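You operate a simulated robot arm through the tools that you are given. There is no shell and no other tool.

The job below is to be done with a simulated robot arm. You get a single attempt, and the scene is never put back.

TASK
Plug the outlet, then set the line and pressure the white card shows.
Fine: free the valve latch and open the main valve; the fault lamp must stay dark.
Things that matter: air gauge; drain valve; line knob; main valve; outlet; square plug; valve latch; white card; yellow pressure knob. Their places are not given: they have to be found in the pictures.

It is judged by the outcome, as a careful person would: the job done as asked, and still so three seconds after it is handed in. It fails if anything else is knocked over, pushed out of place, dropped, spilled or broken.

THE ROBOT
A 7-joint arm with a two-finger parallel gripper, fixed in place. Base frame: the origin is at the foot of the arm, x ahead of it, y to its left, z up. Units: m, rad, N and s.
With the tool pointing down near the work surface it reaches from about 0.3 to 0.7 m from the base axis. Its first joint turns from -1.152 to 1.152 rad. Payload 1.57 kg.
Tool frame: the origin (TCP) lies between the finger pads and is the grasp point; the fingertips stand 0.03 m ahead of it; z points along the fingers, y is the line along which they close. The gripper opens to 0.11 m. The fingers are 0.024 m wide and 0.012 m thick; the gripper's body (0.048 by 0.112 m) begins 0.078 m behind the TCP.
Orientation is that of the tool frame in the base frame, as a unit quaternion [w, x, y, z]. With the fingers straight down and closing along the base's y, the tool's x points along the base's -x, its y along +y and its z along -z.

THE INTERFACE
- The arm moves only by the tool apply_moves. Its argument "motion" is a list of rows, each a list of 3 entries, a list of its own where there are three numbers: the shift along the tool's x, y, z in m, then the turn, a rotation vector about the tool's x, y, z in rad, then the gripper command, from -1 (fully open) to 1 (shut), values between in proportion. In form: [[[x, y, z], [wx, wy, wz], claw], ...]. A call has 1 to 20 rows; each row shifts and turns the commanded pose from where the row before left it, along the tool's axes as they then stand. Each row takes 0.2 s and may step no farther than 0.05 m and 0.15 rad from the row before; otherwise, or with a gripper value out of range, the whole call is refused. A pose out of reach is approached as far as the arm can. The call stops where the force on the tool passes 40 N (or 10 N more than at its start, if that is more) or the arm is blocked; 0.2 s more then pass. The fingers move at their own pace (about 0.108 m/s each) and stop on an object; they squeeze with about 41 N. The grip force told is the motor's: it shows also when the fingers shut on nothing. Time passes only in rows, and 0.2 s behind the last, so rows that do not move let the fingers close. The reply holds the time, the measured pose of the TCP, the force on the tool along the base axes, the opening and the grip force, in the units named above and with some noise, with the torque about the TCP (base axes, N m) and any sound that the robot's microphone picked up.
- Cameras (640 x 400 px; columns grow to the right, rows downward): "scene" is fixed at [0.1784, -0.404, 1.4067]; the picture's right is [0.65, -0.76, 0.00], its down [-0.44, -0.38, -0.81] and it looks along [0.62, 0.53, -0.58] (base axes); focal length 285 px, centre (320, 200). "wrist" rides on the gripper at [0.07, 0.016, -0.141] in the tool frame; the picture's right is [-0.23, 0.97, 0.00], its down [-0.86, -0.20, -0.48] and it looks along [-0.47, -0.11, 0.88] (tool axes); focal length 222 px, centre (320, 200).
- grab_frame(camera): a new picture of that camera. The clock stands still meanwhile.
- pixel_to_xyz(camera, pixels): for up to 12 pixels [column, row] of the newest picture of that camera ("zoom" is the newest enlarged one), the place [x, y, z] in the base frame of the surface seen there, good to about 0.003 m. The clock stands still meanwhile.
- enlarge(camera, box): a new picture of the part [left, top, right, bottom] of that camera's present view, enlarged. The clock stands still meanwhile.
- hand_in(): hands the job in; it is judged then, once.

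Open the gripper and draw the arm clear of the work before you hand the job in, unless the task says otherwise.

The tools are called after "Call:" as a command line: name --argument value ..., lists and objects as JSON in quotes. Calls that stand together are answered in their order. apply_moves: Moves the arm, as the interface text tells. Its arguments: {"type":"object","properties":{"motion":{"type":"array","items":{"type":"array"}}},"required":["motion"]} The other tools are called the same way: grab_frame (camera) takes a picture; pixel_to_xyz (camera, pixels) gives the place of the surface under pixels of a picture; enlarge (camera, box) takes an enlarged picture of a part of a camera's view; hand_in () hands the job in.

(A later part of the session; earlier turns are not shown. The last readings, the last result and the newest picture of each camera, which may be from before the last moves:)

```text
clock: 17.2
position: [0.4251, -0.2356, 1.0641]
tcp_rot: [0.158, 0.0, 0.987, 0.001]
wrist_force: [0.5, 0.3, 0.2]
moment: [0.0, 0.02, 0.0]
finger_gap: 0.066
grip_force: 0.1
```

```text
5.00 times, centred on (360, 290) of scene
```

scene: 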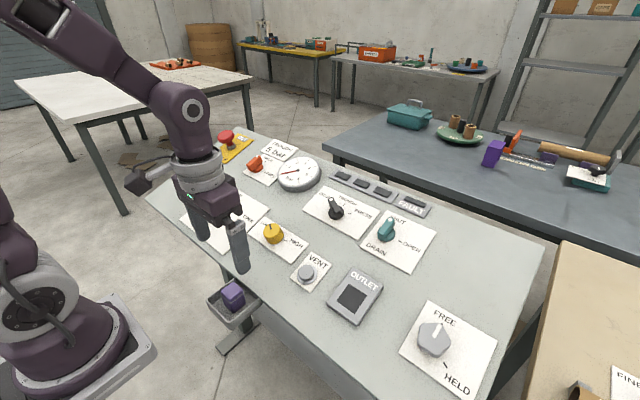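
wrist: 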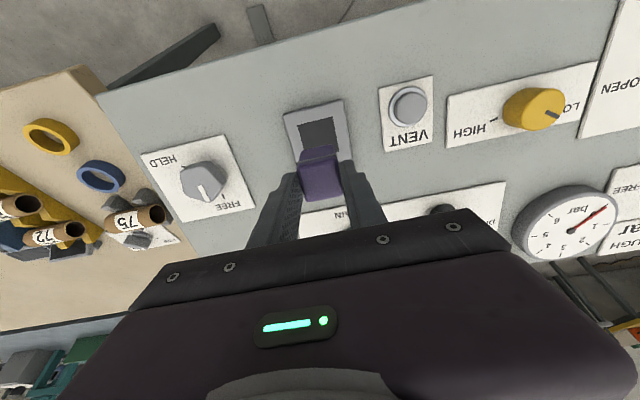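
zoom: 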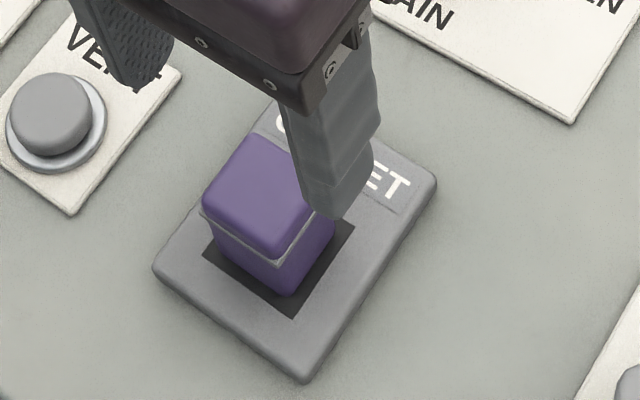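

The plug stands upright on the dark square, but most of its body looks still outside. I measure the cap, rim and foot heights to learn how deep it sits.

Call:
pixel_to_xyz --camera "zoom" --pixels '[[250, 190], [235, 160], [290, 295], [280, 263], [205, 215], [215, 240], [268, 248], [206, 200], [205, 250], [294, 315], [230, 270], [350, 230]]'

Call:
grab_frame --camera "wrist"

Call:
pixel_to_xyz --camera "wrist" --pixels '[[317, 158], [303, 144], [332, 138], [310, 140], [318, 133], [300, 136], [330, 130]]'

```text
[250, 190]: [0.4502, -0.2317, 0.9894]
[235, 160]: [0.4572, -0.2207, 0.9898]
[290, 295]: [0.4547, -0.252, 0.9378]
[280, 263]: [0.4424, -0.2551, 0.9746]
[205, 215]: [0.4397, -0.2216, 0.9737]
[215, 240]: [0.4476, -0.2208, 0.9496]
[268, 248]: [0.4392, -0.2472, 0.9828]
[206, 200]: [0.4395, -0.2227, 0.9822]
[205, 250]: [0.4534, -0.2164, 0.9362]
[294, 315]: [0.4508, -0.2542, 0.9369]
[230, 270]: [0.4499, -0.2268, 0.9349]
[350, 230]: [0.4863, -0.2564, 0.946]
```

```text
taken
```

wrist: 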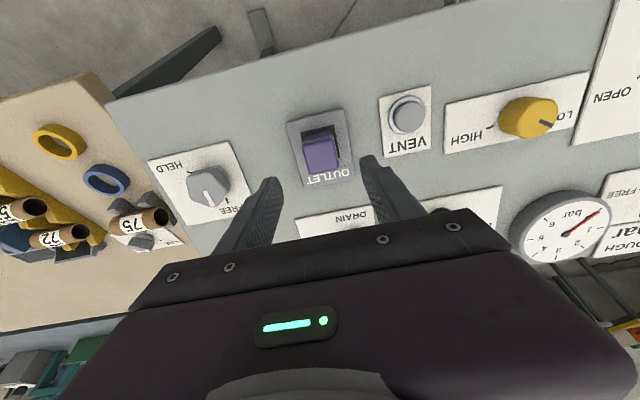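

```text
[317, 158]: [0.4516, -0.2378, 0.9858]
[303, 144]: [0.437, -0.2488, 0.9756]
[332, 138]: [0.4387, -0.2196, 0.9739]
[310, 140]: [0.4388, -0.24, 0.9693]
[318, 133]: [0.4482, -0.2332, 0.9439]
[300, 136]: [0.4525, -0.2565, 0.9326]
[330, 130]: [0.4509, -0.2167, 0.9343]
```

The plug's whole 51 mm length stands above the surface, so it may be only caught at the mouth. I close the fingers and press squarely on top of the cap to push it home.

Call:
apply_moves --motion '[[[-0.0012, 0, 0], [0, 0, 0], 1], [[0, 0, 0], [0, 0, 0], 1], [[0, 0, 0.02], [0, 0, 0], 1], [[0, 0, 0.02], [0, 0, 0], 1], [[0, 0, 0.005], [0, 0, 0], 1], [[0, 0, 0.003], [0, 0, 0], 1], [[0, 0, 0.003], [0, 0, 0], 1], [[0, 0, 0.003], [0, 0, 0], 1], [[0, 0, 0.003], [0, 0, 0], 1], [[0, 0, 0], [0, 0, 0], 1]]'

Call:
enlarge --camera "wrist" --box '[250, 80, 410, 200]'

Call:
enlarge --camera "scene" --box '[320, 250, 400, 330]'

```text
clock: 19.0
position: [0.4408, -0.2343, 1.014]
tcp_rot: [0.159, -0.001, 0.987, -0.001]
wrist_force: [-10.1, 4.1, 14.8]
moment: [0.11, 0.2, -0.03]
finger_gap: 0.0
grip_force: 21.5
stopped in row 8: the force on the tool passed its limit at 48 N (the readings are from after the stop); the commanded pose is now the measured one
```

```text
3.33 times, centred on (330, 140) of wrist
```

zoom: 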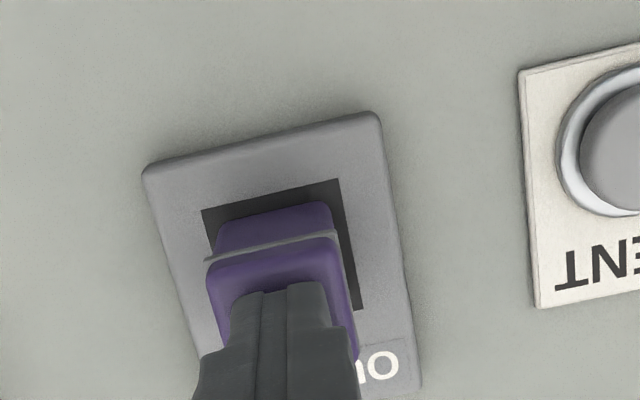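

```text
5.00 times, centred on (360, 290) of scene
```

zoom: 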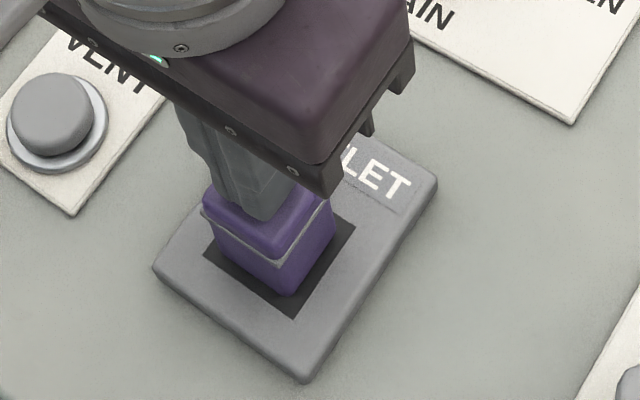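

The plug did not move under 48 N, so it is bottomed where it snapped. I withdraw and look at the plug, lamps and gauge for feedback.

Call:
apply_moves --motion '[[[0, 0, -0.02], [0, 0, 0], 1], [[0, 0, -0.04], [0, 0, 0], 0.2], [[0, 0, -0.04], [0, 0, 0], -0.2], [[0, 0, -0.03], [0, 0, 0], -0.2], [[0, 0, 0], [0, 0, 0], -0.2]]'

Call:
grab_frame --camera "scene"

Call:
enlarge --camera "scene" --box '[325, 155, 445, 225]'

Call:
enlarge --camera "wrist" --box '[250, 80, 410, 200]'

```text
clock: 20.2
position: [0.4023, -0.2352, 1.1384]
tcp_rot: [0.158, -0.001, 0.987, -0.001]
wrist_force: [0.3, 0.1, -0.1]
moment: [0.0, -0.01, 0.03]
finger_gap: 0.0659
grip_force: 0.0
```

```text
taken
```

scene: 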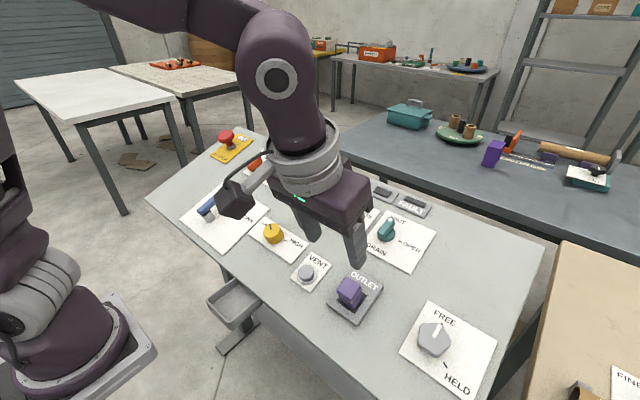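

```text
5.33 times, centred on (385, 190) of scene
```

zoom: 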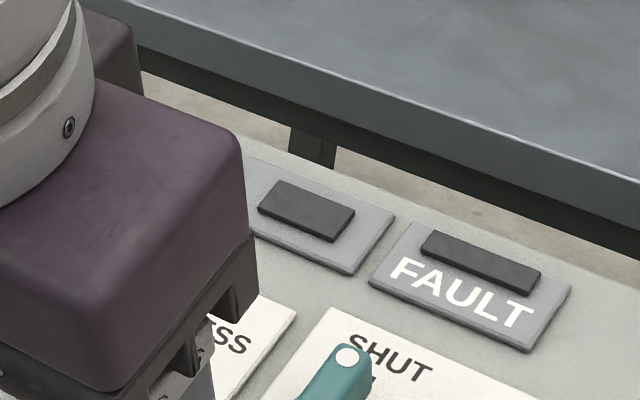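

```text
3.33 times, centred on (330, 140) of wrist
```

zoom: 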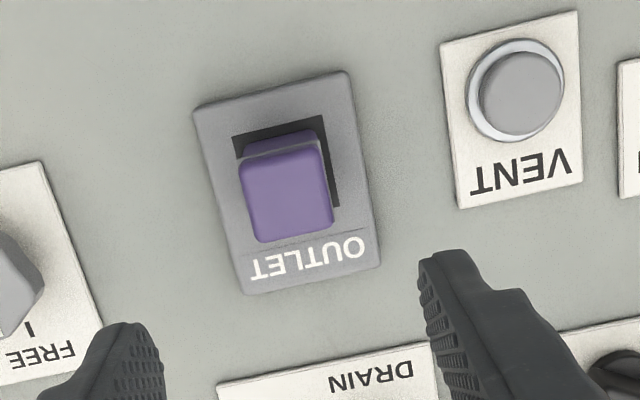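

The snap engaged on pressing and stayed silent on release and retreat, so I take the plug as seated; the FAULT lamp is dark. I move the arm back to the left to clear the scene view and measure the knobs.

Call:
apply_moves --motion '[[[-0.0035, 0.0413, -0.0107], [0, 0, 0], -0.2], [[-0.0035, 0.0413, -0.0107], [0, 0, 0], -0.2], [[-0.0035, 0.0413, -0.0107], [0, 0, 0], -0.2], [[-0.0035, 0.0413, -0.0107], [0, 0, 0], -0.2], [[-0.0035, 0.0413, -0.0107], [0, 0, 0], -0.2], [[-0.0035, 0.0413, -0.0107], [0, 0, 0], -0.2], [[-0.0035, 0.0413, -0.0107], [0, 0, 0], -0.2], [[-0.0035, 0.0413, -0.0107], [0, 0, 0], -0.2], [[0, 0, 0], [0, 0, 0], -0.2]]'

Call:
enlarge --camera "scene" --box '[305, 180, 385, 240]'

Call:
enlarge --camera "scene" --box '[355, 200, 445, 275]'

Call:
enlarge --camera "scene" --box '[320, 250, 400, 330]'

Call:
grab_frame --camera "wrist"

```text
clock: 22.2
position: [0.403, 0.0954, 1.2241]
tcp_rot: [0.158, -0.001, 0.987, 0.0]
wrist_force: [-0.6, 0.8, -0.8]
moment: [-0.02, 0.01, -0.01]
finger_gap: 0.0661
grip_force: 0.1
```

```text
6.67 times, centred on (345, 210) of scene
```

zoom: 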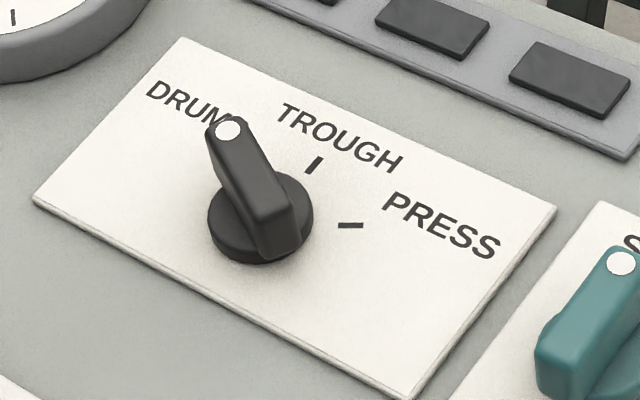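

```text
5.33 times, centred on (400, 238) of scene
```

zoom: 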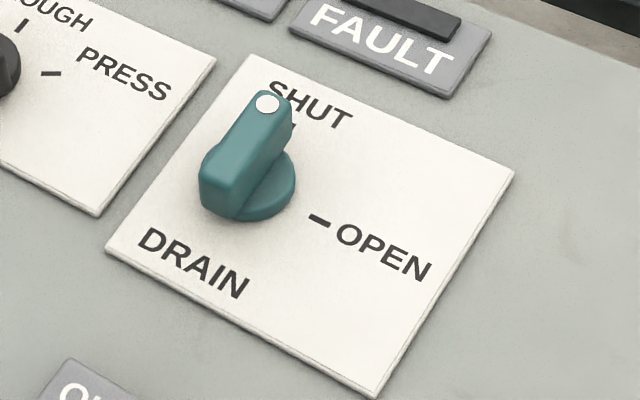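

```text
5.00 times, centred on (360, 290) of scene
```

zoom: 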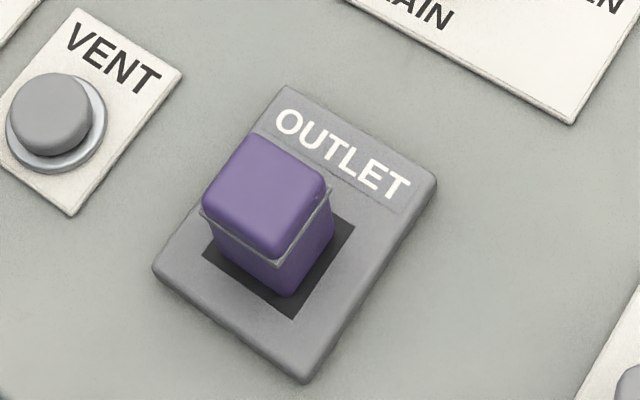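

```text
taken
```

wrist: 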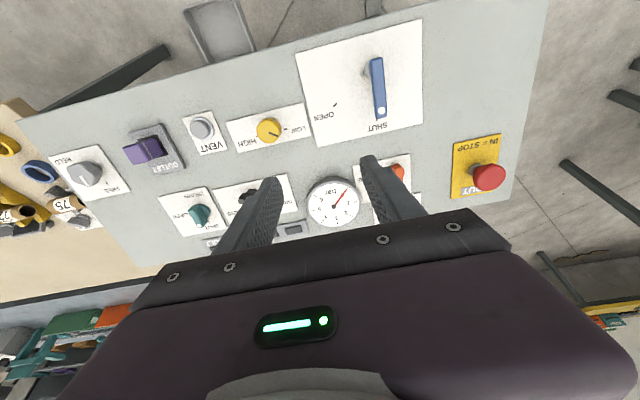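

The drain reads SHUT, the line knob is at DRUM, with TROUGH straight up-slope from its axis. I measure the line knob and its ticks in 3D.

Call:
enlarge --camera "scene" --box '[305, 180, 385, 240]'

Call:
pixel_to_xyz --camera "zoom" --pixels '[[228, 130], [312, 165], [350, 225], [210, 235], [300, 245], [280, 205], [250, 180], [240, 150], [35, 200], [182, 38], [405, 398], [555, 210]]'

Call:
enlarge --camera "wrist" --box '[210, 165, 300, 225]'

```text
6.67 times, centred on (345, 210) of scene
```

zoom: 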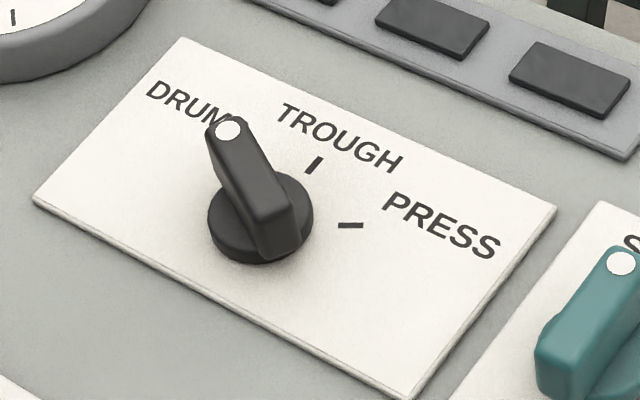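

```text
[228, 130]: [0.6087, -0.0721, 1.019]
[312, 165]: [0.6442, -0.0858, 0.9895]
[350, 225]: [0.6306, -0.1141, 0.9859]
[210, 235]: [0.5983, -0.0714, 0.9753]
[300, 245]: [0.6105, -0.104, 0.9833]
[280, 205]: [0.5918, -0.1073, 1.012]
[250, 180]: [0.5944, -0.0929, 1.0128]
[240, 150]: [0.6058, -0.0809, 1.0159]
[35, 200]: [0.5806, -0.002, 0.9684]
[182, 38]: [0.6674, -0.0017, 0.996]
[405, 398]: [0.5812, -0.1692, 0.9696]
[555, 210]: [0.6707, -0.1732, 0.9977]
```

```text
6.67 times, centred on (255, 195) of wrist
```

zoom: 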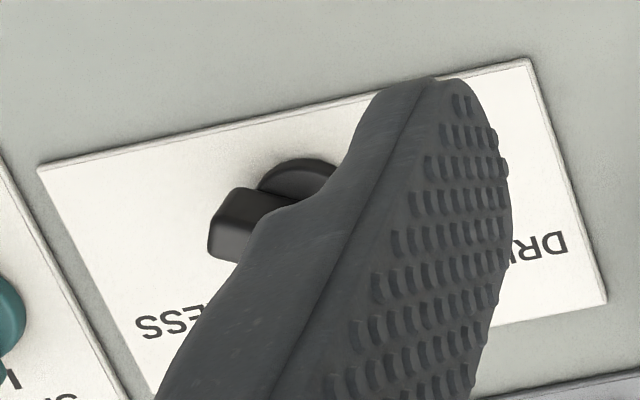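

Panel geometry puts the line knob's axis at about (0.610,-0.087,0.978), handle top 39 mm above the card, pointing ~55° left of up-slope; TROUGH is at 0°. I move above it along the panel normal and turn the tool to match the handle.

Call:
apply_moves --motion '[[[-0.0201, -0.0304, 0.0264], [0, 0, 0], 0], [[-0.0201, -0.0304, 0.0264], [0, 0, 0], 0], [[-0.0201, -0.0304, 0.0264], [0, 0, 0], 0], [[-0.0201, -0.0304, 0.0264], [0, 0, 0], 0], [[-0.0201, -0.0304, 0.0264], [0, 0, 0], 0], [[-0.0201, -0.0304, 0.0264], [0, 0, 0], 0], [[0, 0, 0], [0, 0, -0.137], 0], [[0, 0, 0], [0, 0, -0.137], 0], [[0, 0, 0], [0, 0, -0.137], 0], [[0, 0, 0], [0, 0, -0.137], 0], [[0, 0, 0], [0, 0, -0.137], 0], [[0, 0, 0], [0, 0, -0.137], 0], [[0, 0, 0], [0, 0, -0.137], 0], [[0, 0, 0], [0, 0, 0], 0]]'

Call:
grab_frame --camera "wrist"

Call:
grab_frame --camera "scene"

```text
clock: 25.2
position: [0.5673, -0.086, 1.1137]
tcp_rot: [0.141, -0.457, 0.875, -0.073]
wrist_force: [0.0, 0.2, -0.7]
moment: [0.01, 0.0, 0.0]
finger_gap: 0.0552
grip_force: 0.0
```

```text
taken
```

wrist: 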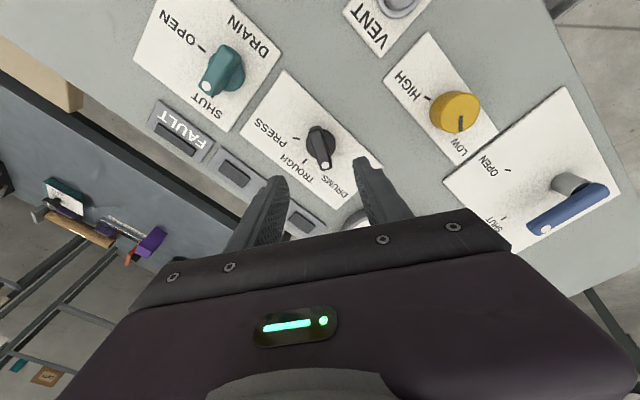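

```text
taken
```

scene: 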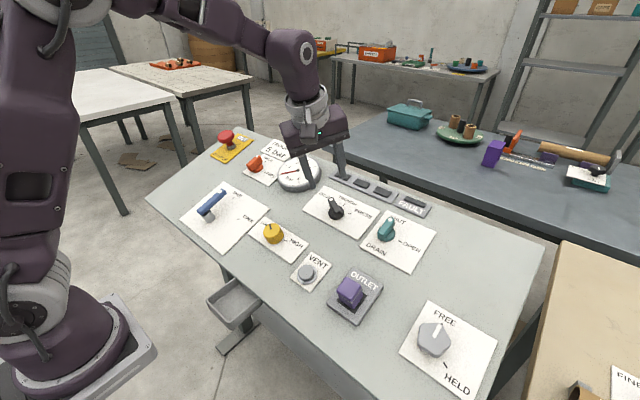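

The handle now points toward the gripper in the wrist view at (320,148). I zoom to measure its exact angle and the axis.

Call:
enlarge --camera "wrist" --box '[280, 110, 370, 190]'

Call:
pixel_to_xyz --camera "zoom" --pixels '[[327, 290], [300, 180], [320, 240], [260, 190], [350, 180], [190, 180], [245, 260], [283, 300], [360, 240], [250, 230]]'

```text
5.00 times, centred on (325, 150) of wrist
```

zoom: 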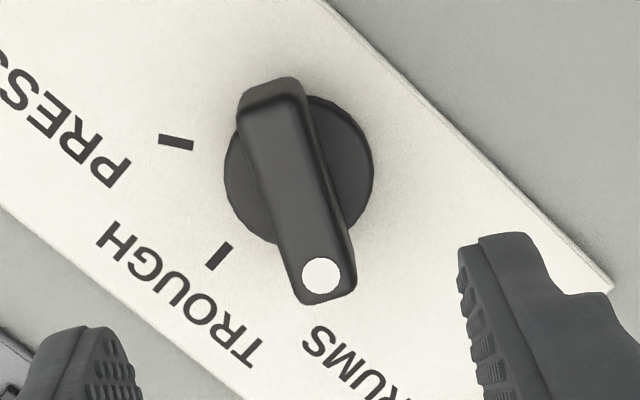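

```text
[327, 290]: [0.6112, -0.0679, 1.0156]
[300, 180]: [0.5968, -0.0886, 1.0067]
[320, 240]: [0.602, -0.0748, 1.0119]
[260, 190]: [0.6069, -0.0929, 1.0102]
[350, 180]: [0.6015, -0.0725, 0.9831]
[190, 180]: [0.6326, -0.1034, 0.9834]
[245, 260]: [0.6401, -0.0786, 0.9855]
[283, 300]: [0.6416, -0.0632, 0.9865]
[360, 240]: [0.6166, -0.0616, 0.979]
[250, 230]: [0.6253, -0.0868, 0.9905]
```

I take the handle centre-line points, disc edges and tick marks from this zoom.

Call:
pixel_to_xyz --camera "zoom" --pixels '[[321, 275], [278, 112], [298, 195], [228, 170], [370, 170], [218, 257], [176, 142], [340, 110], [270, 235], [288, 150], [310, 235]]'

```text
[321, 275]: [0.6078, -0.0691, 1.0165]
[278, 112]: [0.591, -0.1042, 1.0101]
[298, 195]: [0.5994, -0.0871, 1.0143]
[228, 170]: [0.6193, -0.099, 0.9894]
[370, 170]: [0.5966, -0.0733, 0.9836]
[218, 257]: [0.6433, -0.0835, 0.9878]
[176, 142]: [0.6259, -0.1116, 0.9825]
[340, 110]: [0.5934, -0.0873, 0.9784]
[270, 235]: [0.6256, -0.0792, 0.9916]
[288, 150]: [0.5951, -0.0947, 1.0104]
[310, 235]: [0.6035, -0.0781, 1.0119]
```

The handle lies ~62° left of up-slope, so the ticks are 60° apart. I trim the tool turn by −0.09 rad and descend onto the handle with the fingers open to 0.055 m.

Call:
apply_moves --motion '[[[0, 0, 0], [0, 0, -0.1], 0], [[0, 0, 0.03], [0, 0, 0], 0], [[0, 0, 0.03], [0, 0, 0], 0], [[0, 0, 0.02], [0, 0, 0], 0], [[0, 0, 0.012], [0, 0, 0], 0], [[0, 0, 0], [0, 0, 0], 0]]'

Call:
enlarge --camera "wrist" --box '[250, 100, 390, 210]'

Call:
enlarge --camera "scene" --box '[290, 140, 390, 240]'

```text
clock: 26.6
position: [0.5948, -0.0864, 1.0259]
tcp_rot: [0.137, -0.5, 0.852, -0.081]
wrist_force: [0.2, -0.2, 0.3]
moment: [0.01, 0.01, 0.03]
finger_gap: 0.055
grip_force: 0.1
```

```text
3.64 times, centred on (320, 155) of wrist
```

zoom: 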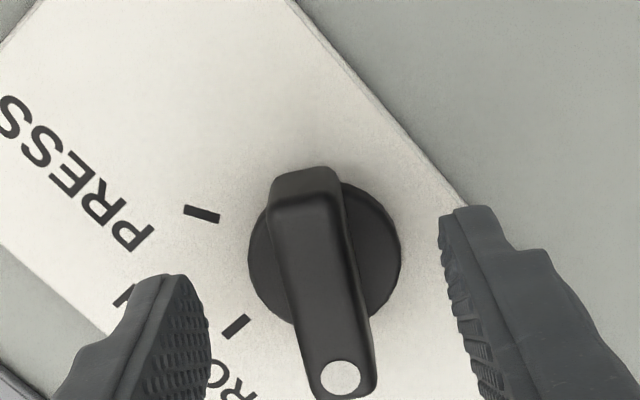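

```text
4.00 times, centred on (340, 190) of scene
```

zoom: 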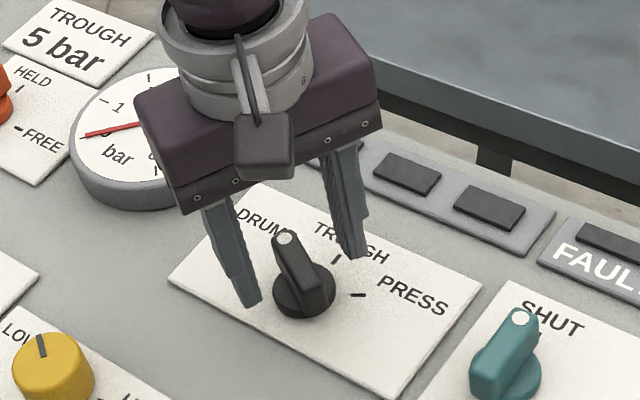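

The fingers straddle the handle symmetrically. I close on it.

Call:
apply_moves --motion '[[[0, 0, 0], [0, 0, 0], 0.5], [[0, 0, 0], [0, 0, 0], 1], [[0, 0, 0], [0, 0, 0], 1]]'

Call:
enlarge --camera "wrist" --box '[250, 100, 390, 210]'

```text
clock: 27.4
position: [0.5937, -0.086, 1.0266]
tcp_rot: [0.135, -0.499, 0.852, -0.081]
wrist_force: [-4.5, 3.8, -0.4]
moment: [0.32, 0.39, -0.67]
finger_gap: 0.0157
grip_force: 31.6
```

```text
3.64 times, centred on (320, 155) of wrist
```

zoom: 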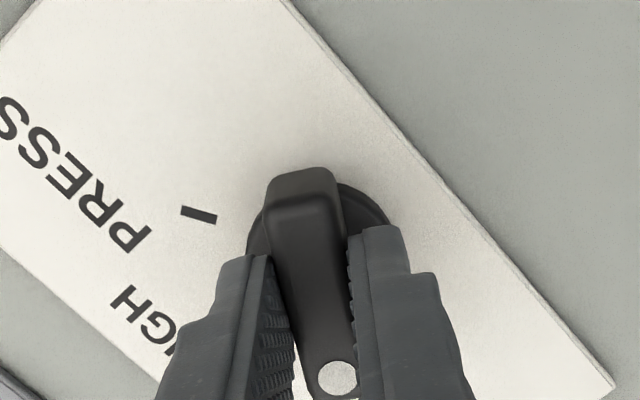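

Grip on the handle is firm (0.0157 m). I turn the tool +1.06 rad (clockwise from above) to bring the pointer to TROUGH.

Call:
apply_moves --motion '[[[0, 0, 0], [0, 0, 0.1325], 1], [[0, 0, 0], [0, 0, 0.1325], 1], [[0, 0, 0], [0, 0, 0.1325], 1], [[0, 0, 0], [0, 0, 0.1325], 1], [[0, 0, 0], [0, 0, 0.1325], 1], [[0, 0, 0], [0, 0, 0.1325], 1], [[0, 0, 0], [0, 0, 0.1325], 1], [[0, 0, 0], [0, 0, 0.1325], 1], [[0, 0, 0], [0, 0, 0], 1]]'

Call:
enlarge --camera "wrist" --box '[250, 100, 390, 210]'

Call:
enlarge --camera "scene" --box '[290, 140, 390, 240]'

```text
clock: 29.4
position: [0.5952, -0.0848, 1.0263]
tcp_rot: [0.157, 0.0, 0.988, 0.001]
wrist_force: [-22.5, 23.7, -1.6]
moment: [0.56, -0.03, 0.18]
finger_gap: 0.0159
grip_force: 31.3
```

```text
3.64 times, centred on (320, 155) of wrist
```

zoom: 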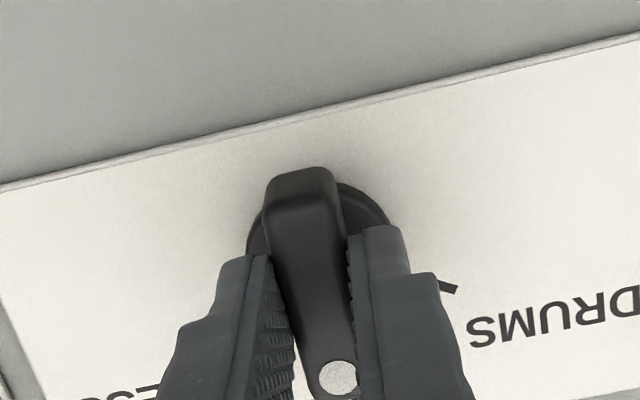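

```text
4.00 times, centred on (340, 190) of scene
```

zoom: 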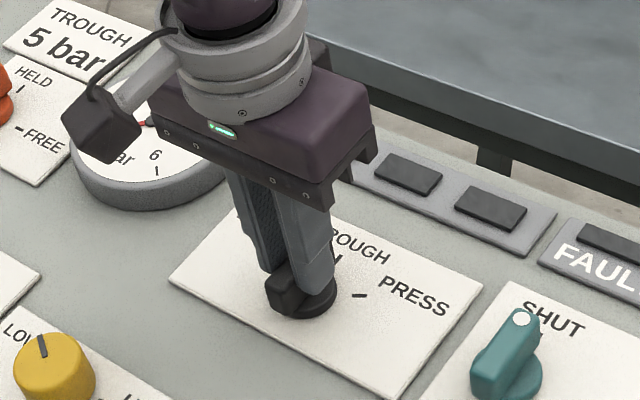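

The handle turned with the tool and now lies up-slope. I release, draw back and verify the pointer.

Call:
apply_moves --motion '[[[0, 0, 0], [0, 0, 0], 0.4], [[0, 0, 0], [0, 0, 0], 0], [[0, 0, -0.03], [0, 0, 0], 0], [[0, 0, -0.04], [0, 0, 0], 0], [[0, 0, -0.04], [0, 0, 0], 0], [[0, 0.045, 0], [0, 0, 0], 0], [[0, 0.045, 0], [0, 0, 0], 0], [[0, 0, 0], [0, 0, 0], 0]]'

Call:
enlarge --camera "scene" --box '[305, 180, 385, 240]'

Call:
grab_frame --camera "wrist"

```text
clock: 31.2
position: [0.5621, 0.0062, 1.1312]
tcp_rot: [0.158, -0.001, 0.987, -0.001]
wrist_force: [0.7, 0.6, 0.1]
moment: [-0.02, -0.02, -0.03]
finger_gap: 0.0551
grip_force: 0.2
```

```text
6.67 times, centred on (345, 210) of scene
```

zoom: 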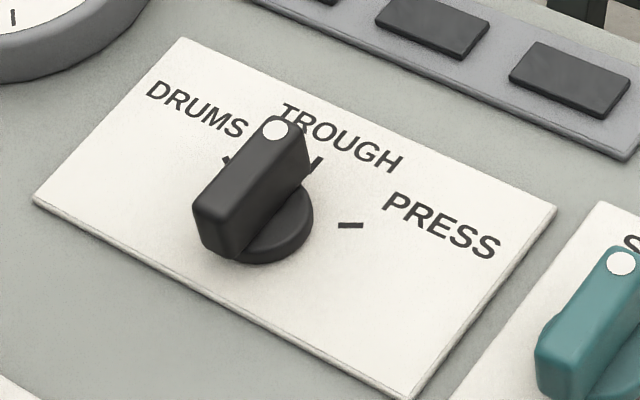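

```text
taken
```

wrist: 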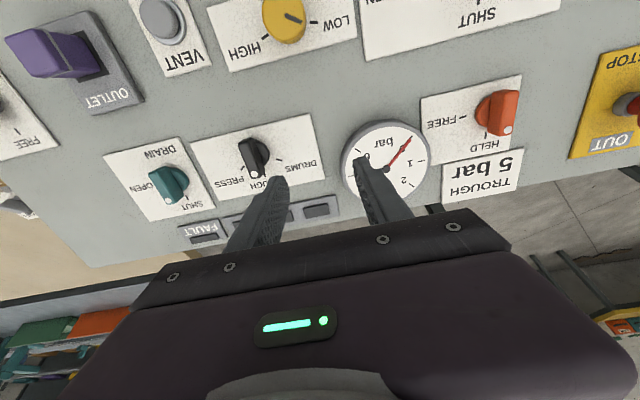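

The pointer now points to TROUGH, parallel to the drain handle. I verify its angle numerically and look at the orange latch.

Call:
pixel_to_xyz --camera "zoom" --pixels '[[273, 130], [222, 203], [255, 160], [225, 160], [316, 165], [348, 225]]'

Call:
enlarge --camera "scene" --box '[235, 140, 295, 190]'

Call:
enlarge --camera "wrist" --box '[210, 110, 310, 210]'

```text
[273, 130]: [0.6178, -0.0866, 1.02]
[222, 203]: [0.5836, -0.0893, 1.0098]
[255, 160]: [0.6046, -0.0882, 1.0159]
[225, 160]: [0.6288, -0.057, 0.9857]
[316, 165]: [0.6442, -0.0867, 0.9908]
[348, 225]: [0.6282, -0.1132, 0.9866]
```

```text
8.00 times, centred on (265, 165) of scene
```

zoom: 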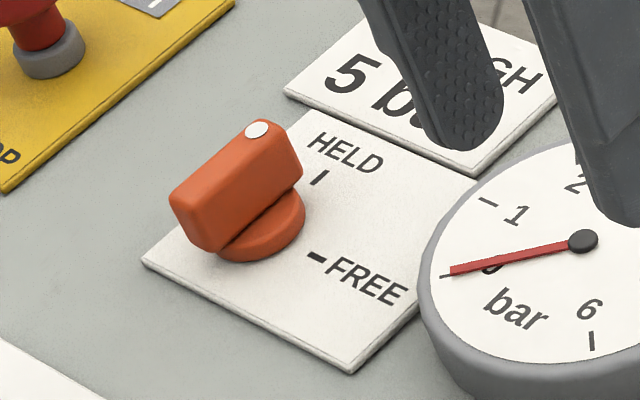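

```text
4.00 times, centred on (260, 160) of wrist
```

zoom: 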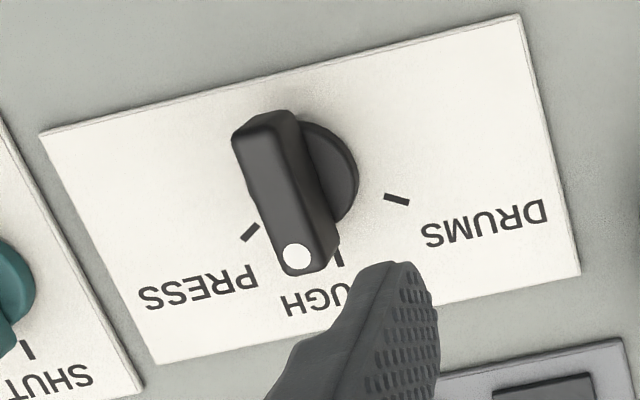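

The line pointer reads TROUGH within measurement error. The orange latch has HELD up-slope and FREE 90° clockwise (toward −y); I measure the latch, its ticks and the nearby stop button.

Call:
pixel_to_xyz --camera "zoom" --pixels '[[257, 129], [187, 228], [230, 165], [319, 178], [315, 257], [222, 245], [300, 215], [147, 262], [350, 370], [255, 185], [30, 20], [60, 70]]'

Call:
enlarge --camera "scene" --box '[355, 200, 445, 275]'

Call:
pixel_to_xyz --camera "zoom" --pixels '[[267, 103], [213, 175], [295, 128], [320, 219], [240, 140]]'

Call:
enlarge --camera "scene" --box '[205, 120, 265, 170]'

Call:
pixel_to_xyz --camera "zoom" --pixels '[[170, 110], [220, 110], [120, 130], [210, 210], [190, 160], [300, 150], [160, 310]]'

```text
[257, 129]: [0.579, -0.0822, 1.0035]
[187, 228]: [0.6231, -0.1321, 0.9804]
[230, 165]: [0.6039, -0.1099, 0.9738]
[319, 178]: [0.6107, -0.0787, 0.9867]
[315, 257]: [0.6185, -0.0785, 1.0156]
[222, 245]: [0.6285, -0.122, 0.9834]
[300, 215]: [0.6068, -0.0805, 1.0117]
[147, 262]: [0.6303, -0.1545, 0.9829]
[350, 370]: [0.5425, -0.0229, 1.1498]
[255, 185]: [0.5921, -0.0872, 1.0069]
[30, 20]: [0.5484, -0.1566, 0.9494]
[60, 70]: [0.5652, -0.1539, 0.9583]
```

```text
5.33 times, centred on (400, 238) of scene
```

zoom: 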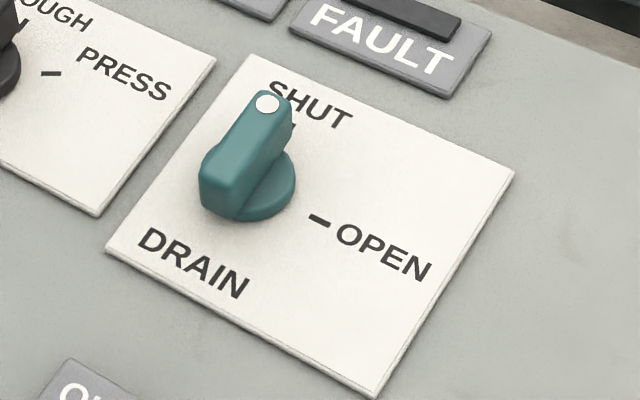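

```text
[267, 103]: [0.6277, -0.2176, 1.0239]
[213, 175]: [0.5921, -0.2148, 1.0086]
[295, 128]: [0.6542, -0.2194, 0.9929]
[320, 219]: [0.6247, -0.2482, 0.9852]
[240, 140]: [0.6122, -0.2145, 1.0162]
```

```text
8.00 times, centred on (235, 145) of scene
```

zoom: 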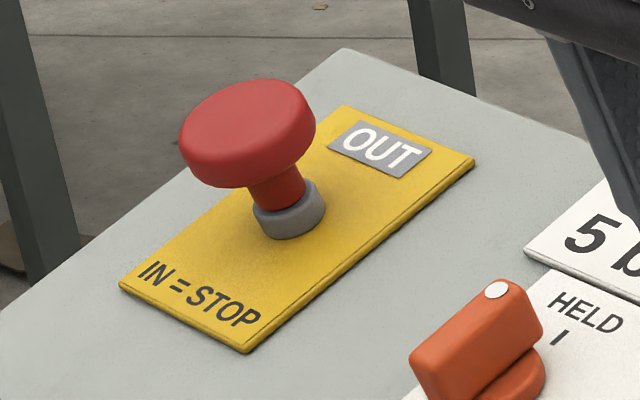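

```text
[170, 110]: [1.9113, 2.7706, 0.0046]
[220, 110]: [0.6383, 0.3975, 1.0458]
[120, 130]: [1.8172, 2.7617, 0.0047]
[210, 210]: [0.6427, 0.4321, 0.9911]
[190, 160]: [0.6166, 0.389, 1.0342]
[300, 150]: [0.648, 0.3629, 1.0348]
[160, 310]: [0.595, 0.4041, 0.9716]
```

The latch query landed on the wrong zoom, so I redo it on a fresh latch zoom.

Call:
enlarge --camera "scene" --box '[235, 140, 295, 190]'

Call:
pixel_to_xyz --camera "zoom" --pixels '[[257, 129], [187, 210], [230, 165], [319, 178], [315, 257], [230, 257], [303, 215], [147, 262], [350, 370], [255, 185], [200, 235], [470, 180]]'

Call:
enlarge --camera "wrist" --box '[410, 60, 540, 170]'

Call:
pixel_to_xyz --camera "wrist" --pixels '[[507, 129], [484, 96], [500, 112], [482, 136], [463, 117]]'

```text
8.00 times, centred on (265, 165) of scene
```

zoom: 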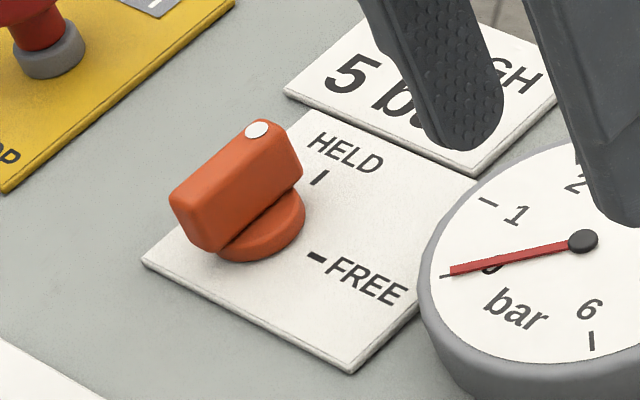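

```text
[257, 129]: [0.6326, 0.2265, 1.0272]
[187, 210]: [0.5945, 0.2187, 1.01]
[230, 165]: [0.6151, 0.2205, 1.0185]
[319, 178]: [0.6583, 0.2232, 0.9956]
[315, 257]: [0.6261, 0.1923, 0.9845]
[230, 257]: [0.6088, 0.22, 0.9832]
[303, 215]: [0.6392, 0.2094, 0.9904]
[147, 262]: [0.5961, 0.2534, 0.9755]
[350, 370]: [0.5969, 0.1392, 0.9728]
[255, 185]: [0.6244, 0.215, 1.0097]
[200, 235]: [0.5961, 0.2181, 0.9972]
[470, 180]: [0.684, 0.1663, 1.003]
```

```text
3.64 times, centred on (475, 115) of wrist
```

zoom: 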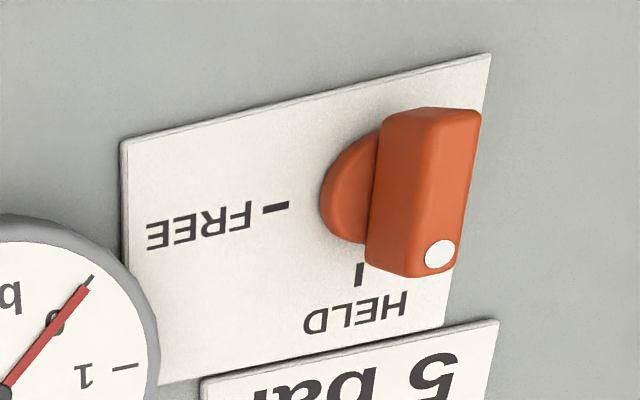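

```text
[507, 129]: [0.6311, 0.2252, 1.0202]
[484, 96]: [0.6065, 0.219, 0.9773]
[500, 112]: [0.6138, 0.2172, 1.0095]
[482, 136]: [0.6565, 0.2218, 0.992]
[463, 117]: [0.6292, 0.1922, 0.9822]
```

The latch axis is at about u=0.903 along the slope, y=0.2225, with its handle straight up-slope (HELD) and FREE a quarter turn toward −y. I move above it and rehearse the quarter turn in the air to check the wrist can do it.

Call:
apply_moves --motion '[[[-0.0035, 0.0433, 0.0039], [0, 0, 0], 0], [[-0.0035, 0.0433, 0.0039], [0, 0, 0], 0], [[-0.0035, 0.0433, 0.0039], [0, 0, 0], 0], [[-0.0035, 0.0433, 0.0039], [0, 0, 0], 0], [[-0.0035, 0.0433, 0.0039], [0, 0, 0], 0], [[0, 0, 0], [0, 0, 0.1428], 0], [[0, 0, 0], [0, 0, 0.1428], 0], [[0, 0, 0], [0, 0, 0.1428], 0], [[0, 0, 0], [0, 0, 0.1428], 0], [[0, 0, 0], [0, 0, 0.1428], 0], [[0, 0, 0], [0, 0, 0.1428], 0], [[0, 0, 0], [0, 0, 0.1428], 0], [[0, 0, 0], [0, 0, 0.1428], 0], [[0, 0, 0], [0, 0, 0.1428], 0], [[0, 0, 0], [0, 0, 0.1428], 0], [[0, 0, 0], [0, 0, 0.1428], 0], [[0, 0, 0], [0, 0, 0], 0]]'

Call:
grab_frame --camera "wrist"

```text
clock: 34.8
position: [0.5831, 0.2211, 1.117]
tcp_rot: [0.112, 0.699, 0.697, 0.111]
wrist_force: [0.2, -1.0, 1.1]
moment: [-0.01, -0.01, 0.0]
finger_gap: 0.0552
grip_force: 0.0
```

```text
taken
```

wrist: 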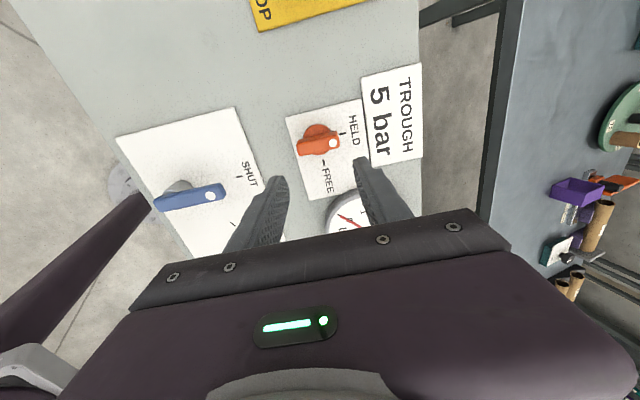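

The wrist can make the quarter turn. I turn back, then descend onto the latch handle with the fingers open.

Call:
apply_moves --motion '[[[0, 0, 0], [0, 0, -0.1428], 0], [[0, 0, 0], [0, 0, -0.1428], 0], [[0, 0, 0], [0, 0, -0.1428], 0], [[0, 0, 0], [0, 0, -0.1428], 0], [[0, 0, 0], [0, 0, -0.1428], 0], [[0, 0, 0], [0, 0, -0.1428], 0], [[0, 0, 0], [0, 0, -0.1428], 0], [[0, 0, 0], [0, 0, -0.1428], 0], [[0, 0, 0], [0, 0, -0.1428], 0], [[0, 0, 0], [0, 0, -0.1428], 0], [[0, 0, 0], [0, 0, -0.1428], 0], [[0, 0, 0.03], [0, 0, 0], 0], [[0, 0, 0], [0, 0, 0], 0]]'

Call:
enlarge --camera "wrist" --box '[250, 90, 390, 210]'

```text
clock: 37.6
position: [0.5917, 0.2202, 1.0876]
tcp_rot: [0.157, -0.001, 0.988, 0.0]
wrist_force: [0.9, 0.6, 0.6]
moment: [0.04, 0.01, 0.0]
finger_gap: 0.0549
grip_force: 0.0
```

```text
3.33 times, centred on (320, 150) of wrist
```

zoom: 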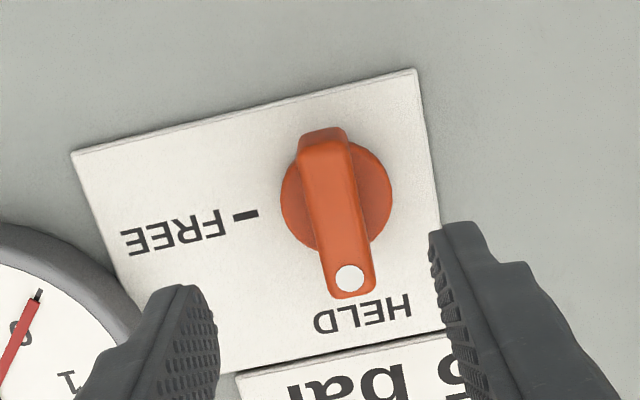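

The latch handle is between the fingers; I check its exact centre before descending.

Call:
pixel_to_xyz --camera "zoom" --pixels '[[350, 278], [325, 150], [338, 215], [285, 195], [390, 195], [245, 215], [310, 240], [365, 150]]'

```text
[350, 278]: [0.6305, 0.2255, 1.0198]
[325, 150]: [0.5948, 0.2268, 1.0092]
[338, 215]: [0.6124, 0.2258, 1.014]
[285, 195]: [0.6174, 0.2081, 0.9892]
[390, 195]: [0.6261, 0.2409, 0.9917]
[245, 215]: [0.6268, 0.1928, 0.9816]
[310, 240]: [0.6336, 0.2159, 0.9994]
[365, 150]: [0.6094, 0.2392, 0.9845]
```

The latch centre sits about 3 mm to +y of the tool, so I correct that, descend 6 cm and close on the handle.

Call:
apply_moves --motion '[[[0, 0.003, 0.02], [0, 0, 0], 0], [[0, 0, 0.02], [0, 0, 0], 0], [[0, 0, 0.014], [0, 0, 0], 0], [[0, 0, 0.006], [0, 0, 0], 0], [[0, 0, 0], [0, 0, 0], 0.5], [[0, 0, 0], [0, 0, 0], 1], [[0, 0, 0], [0, 0, 0], 1], [[0, 0, 0], [0, 0, 0], 1]]'

Call:
enlarge --camera "wrist" --box '[250, 90, 390, 210]'

Call:
enlarge --camera "scene" --box '[205, 100, 325, 200]'

```text
clock: 39.4
position: [0.613, 0.2249, 1.0317]
tcp_rot: [0.159, -0.001, 0.987, 0.001]
wrist_force: [4.2, 16.0, -4.7]
moment: [0.35, -0.67, -0.13]
finger_gap: 0.0158
grip_force: 31.6
```

```text
3.33 times, centred on (320, 150) of wrist
```

zoom: 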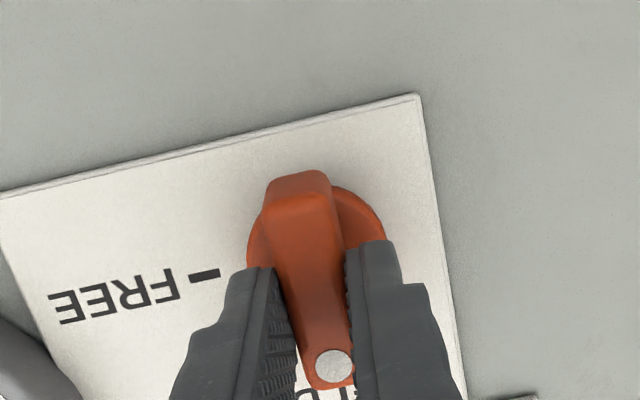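

```text
4.00 times, centred on (265, 150) of scene
```

zoom: 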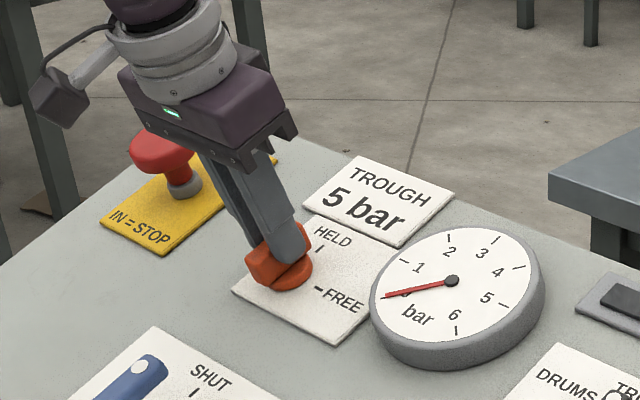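

The latch handle is gripped with a mild side load toward +y, which I relieve by 1 mm while turning the tool +1.57 rad to bring the pointer to FREE.

Call:
apply_moves --motion '[[[0, 0.0012, 0], [0, 0, 0], 1], [[0, 0, 0], [0, 0, 0.1428], 1], [[0, 0, 0], [0, 0, 0.1428], 1], [[0, 0, 0], [0, 0, 0.1428], 1], [[0, 0, 0], [0, 0, 0.1428], 1], [[0, 0, 0], [0, 0, 0.1428], 1], [[0, 0, 0], [0, 0, 0.1428], 1], [[0, 0, 0], [0, 0, 0.1428], 1], [[0, 0, 0], [0, 0, 0.1428], 1], [[0, 0, 0], [0, 0, 0.1428], 1], [[0, 0, 0], [0, 0, 0.1428], 1], [[0, 0, 0], [0, 0, 0.1428], 1], [[0, 0, 0], [0, 0, 0], 1]]'

Call:
enlarge --camera "scene" --box '[205, 100, 325, 200]'

```text
clock: 42.2
position: [0.6107, 0.2237, 1.0304]
tcp_rot: [0.113, 0.699, 0.697, 0.11]
wrist_force: [0.6, -21.6, -5.6]
moment: [-0.31, 0.31, 0.25]
finger_gap: 0.0157
grip_force: 31.2
```

```text
4.00 times, centred on (265, 150) of scene
```

zoom: 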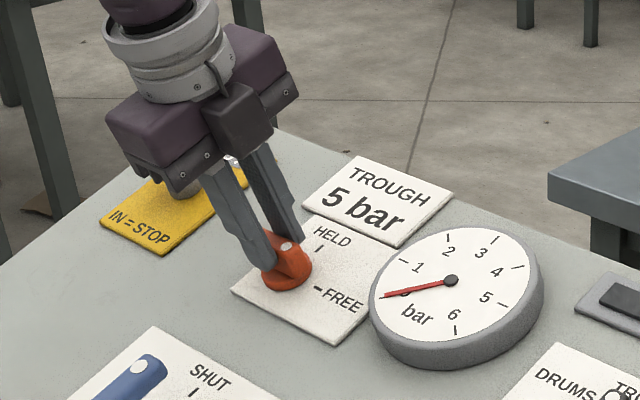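

The handle followed the quarter turn. I release, draw back, and check the latch pointer against FREE.

Call:
apply_moves --motion '[[[0, 0, 0], [0, 0, 0], 0.4], [[0, 0, 0], [0, 0, 0], 0], [[0, 0, -0.03], [0, 0, 0], 0], [[0, 0, -0.04], [0, 0, 0], 0], [[0, 0, -0.04], [0, 0, 0], 0], [[0, 0, 0], [0, 0, 0], 0]]'

Call:
enlarge --camera "scene" --box '[235, 140, 295, 190]'

Call:
enlarge --camera "wrist" --box '[250, 80, 410, 200]'

```text
clock: 43.6
position: [0.576, 0.2263, 1.1374]
tcp_rot: [0.113, 0.698, 0.698, 0.111]
wrist_force: [-0.3, 0.0, 0.0]
moment: [-0.02, -0.04, -0.03]
finger_gap: 0.055
grip_force: 0.0
```

```text
8.00 times, centred on (265, 165) of scene
```

zoom: 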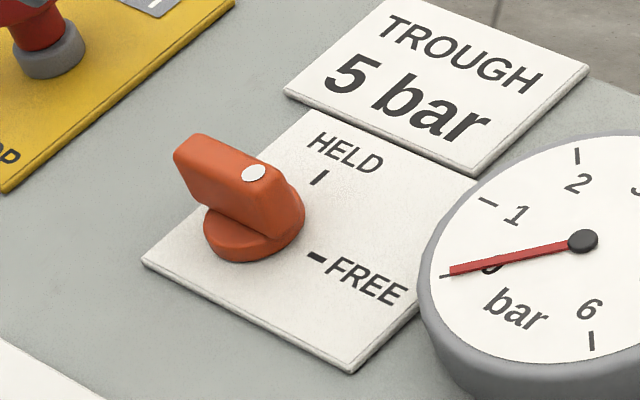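

```text
3.33 times, centred on (330, 140) of wrist
```

zoom: 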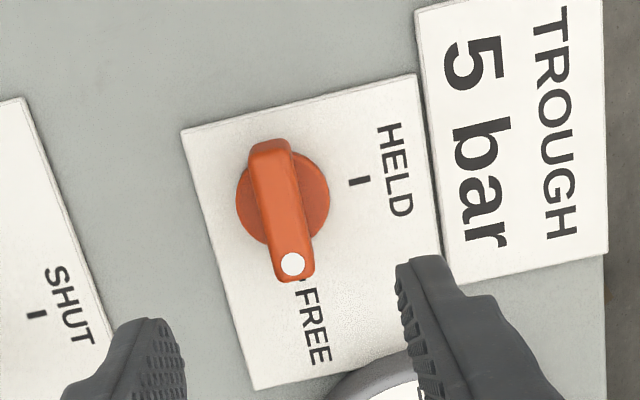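

The latch now points to FREE. I turn the tool back to nominal and measure the blue main valve lever in the scene view.

Call:
apply_moves --motion '[[[0, 0, -0.01], [0, 0, -0.1428], 0], [[0, 0, -0.01], [0, 0, -0.1428], 0], [[0, 0, -0.01], [0, 0, -0.1428], 0], [[0, 0, 0], [0, 0, -0.1428], 0], [[0, 0, 0], [0, 0, -0.1428], 0], [[0, 0, 0], [0, 0, -0.1428], 0], [[0, 0, 0], [0, 0, -0.1428], 0], [[0, 0, 0], [0, 0, -0.1428], 0], [[0, 0, 0], [0, 0, -0.1428], 0], [[0, 0, 0], [0, 0, -0.1428], 0], [[0, 0, 0], [0, 0, -0.1428], 0], [[0, 0, 0], [0, 0, 0], 0]]'

Call:
enlarge --camera "scene" --box '[175, 175, 275, 255]'

Call:
grab_frame --camera "wrist"

```text
clock: 46.2
position: [0.5685, 0.2257, 1.1646]
tcp_rot: [0.158, -0.001, 0.987, 0.0]
wrist_force: [0.8, -0.3, -1.1]
moment: [0.01, -0.02, 0.01]
finger_gap: 0.055
grip_force: 0.1
```

```text
5.00 times, centred on (225, 215) of scene
```

zoom: 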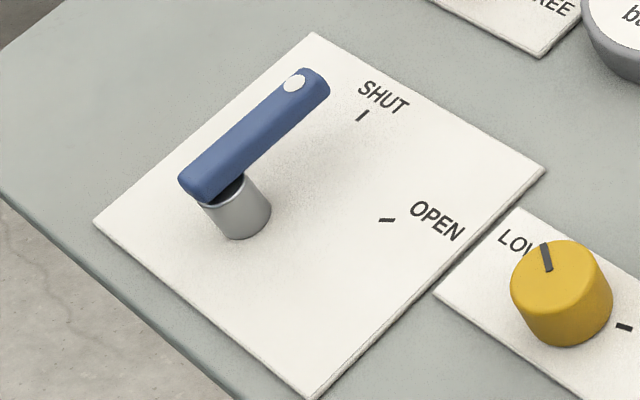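

```text
taken
```

wrist: 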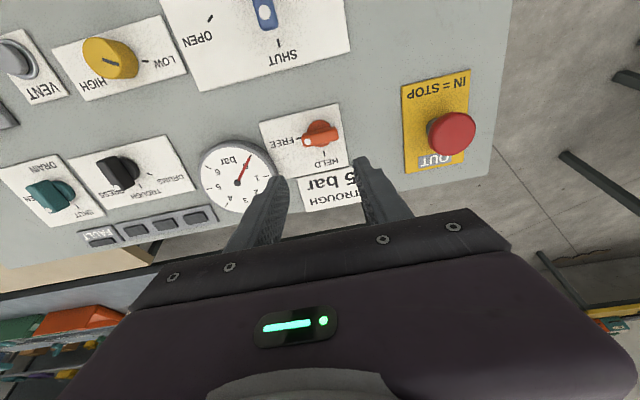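

Call:
pixel_to_xyz --camera "zoom" --pixels '[[295, 83], [195, 180], [245, 130], [362, 116], [387, 219], [238, 235], [205, 210], [268, 210], [255, 185], [320, 95], [95, 222], [310, 395]]'

```text
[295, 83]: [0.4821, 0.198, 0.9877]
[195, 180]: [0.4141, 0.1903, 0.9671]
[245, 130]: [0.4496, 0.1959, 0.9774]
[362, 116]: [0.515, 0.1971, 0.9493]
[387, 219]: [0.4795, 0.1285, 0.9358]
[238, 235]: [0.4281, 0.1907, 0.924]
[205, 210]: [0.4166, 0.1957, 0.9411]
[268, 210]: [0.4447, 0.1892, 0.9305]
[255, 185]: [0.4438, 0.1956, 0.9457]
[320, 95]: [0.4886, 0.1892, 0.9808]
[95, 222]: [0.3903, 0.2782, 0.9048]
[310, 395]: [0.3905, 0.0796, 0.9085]
```

The lever's pivot is at about slope position u=0.708, y=0.195, with SHUT up-slope and OPEN 60° clockwise; bar top is 48 mm above the card. I move above the middle of the lever.

Call:
apply_moves --motion '[[[0.0368, -0.0076, 0.0134], [0, 0, 0], 0], [[0.0368, -0.0076, 0.0134], [0, 0, 0], 0], [[0.0368, -0.0076, 0.0134], [0, 0, 0], 0], [[0.0367, -0.0074, 0.0135], [0, 0, 0], 0], [[0, 0, 0], [0, 0, 0], 0]]'

Call:
enlarge --camera "wrist" --box '[240, 60, 420, 210]'

Call:
pixel_to_xyz --camera "zoom" --pixels '[[320, 250], [330, 300], [310, 200], [300, 150]]'

```text
clock: 47.4
position: [0.4452, 0.1926, 1.0663]
tcp_rot: [0.16, 0.0, 0.987, 0.0]
wrist_force: [-0.5, 0.1, 0.2]
moment: [0.05, -0.02, -0.01]
finger_gap: 0.0551
grip_force: 0.1
```

```text
2.67 times, centred on (330, 135) of wrist
```

zoom: 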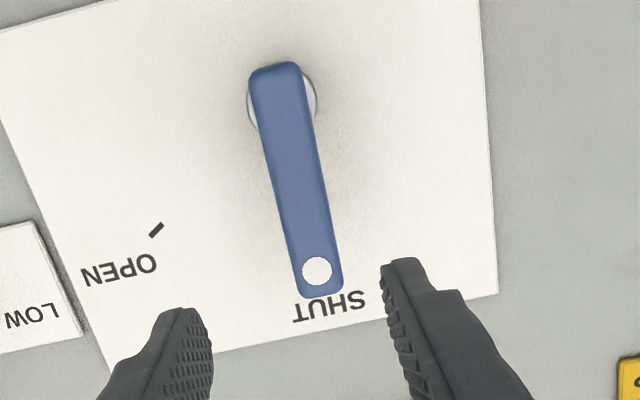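

```text
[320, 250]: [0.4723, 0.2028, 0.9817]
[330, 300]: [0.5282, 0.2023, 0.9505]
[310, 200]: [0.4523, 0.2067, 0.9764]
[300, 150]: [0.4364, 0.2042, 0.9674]
```

I take points on the lever's centre line for a better lateral position.

Call:
pixel_to_xyz --camera "zoom" --pixels '[[315, 250], [303, 200], [289, 130], [316, 270], [278, 80], [250, 105], [316, 105], [155, 229]]'

```text
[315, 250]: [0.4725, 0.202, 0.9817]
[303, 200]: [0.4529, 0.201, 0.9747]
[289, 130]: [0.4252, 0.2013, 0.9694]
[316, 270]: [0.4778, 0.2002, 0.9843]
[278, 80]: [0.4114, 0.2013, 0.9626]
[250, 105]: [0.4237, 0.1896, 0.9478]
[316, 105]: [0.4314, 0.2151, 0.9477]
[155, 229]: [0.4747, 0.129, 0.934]
```

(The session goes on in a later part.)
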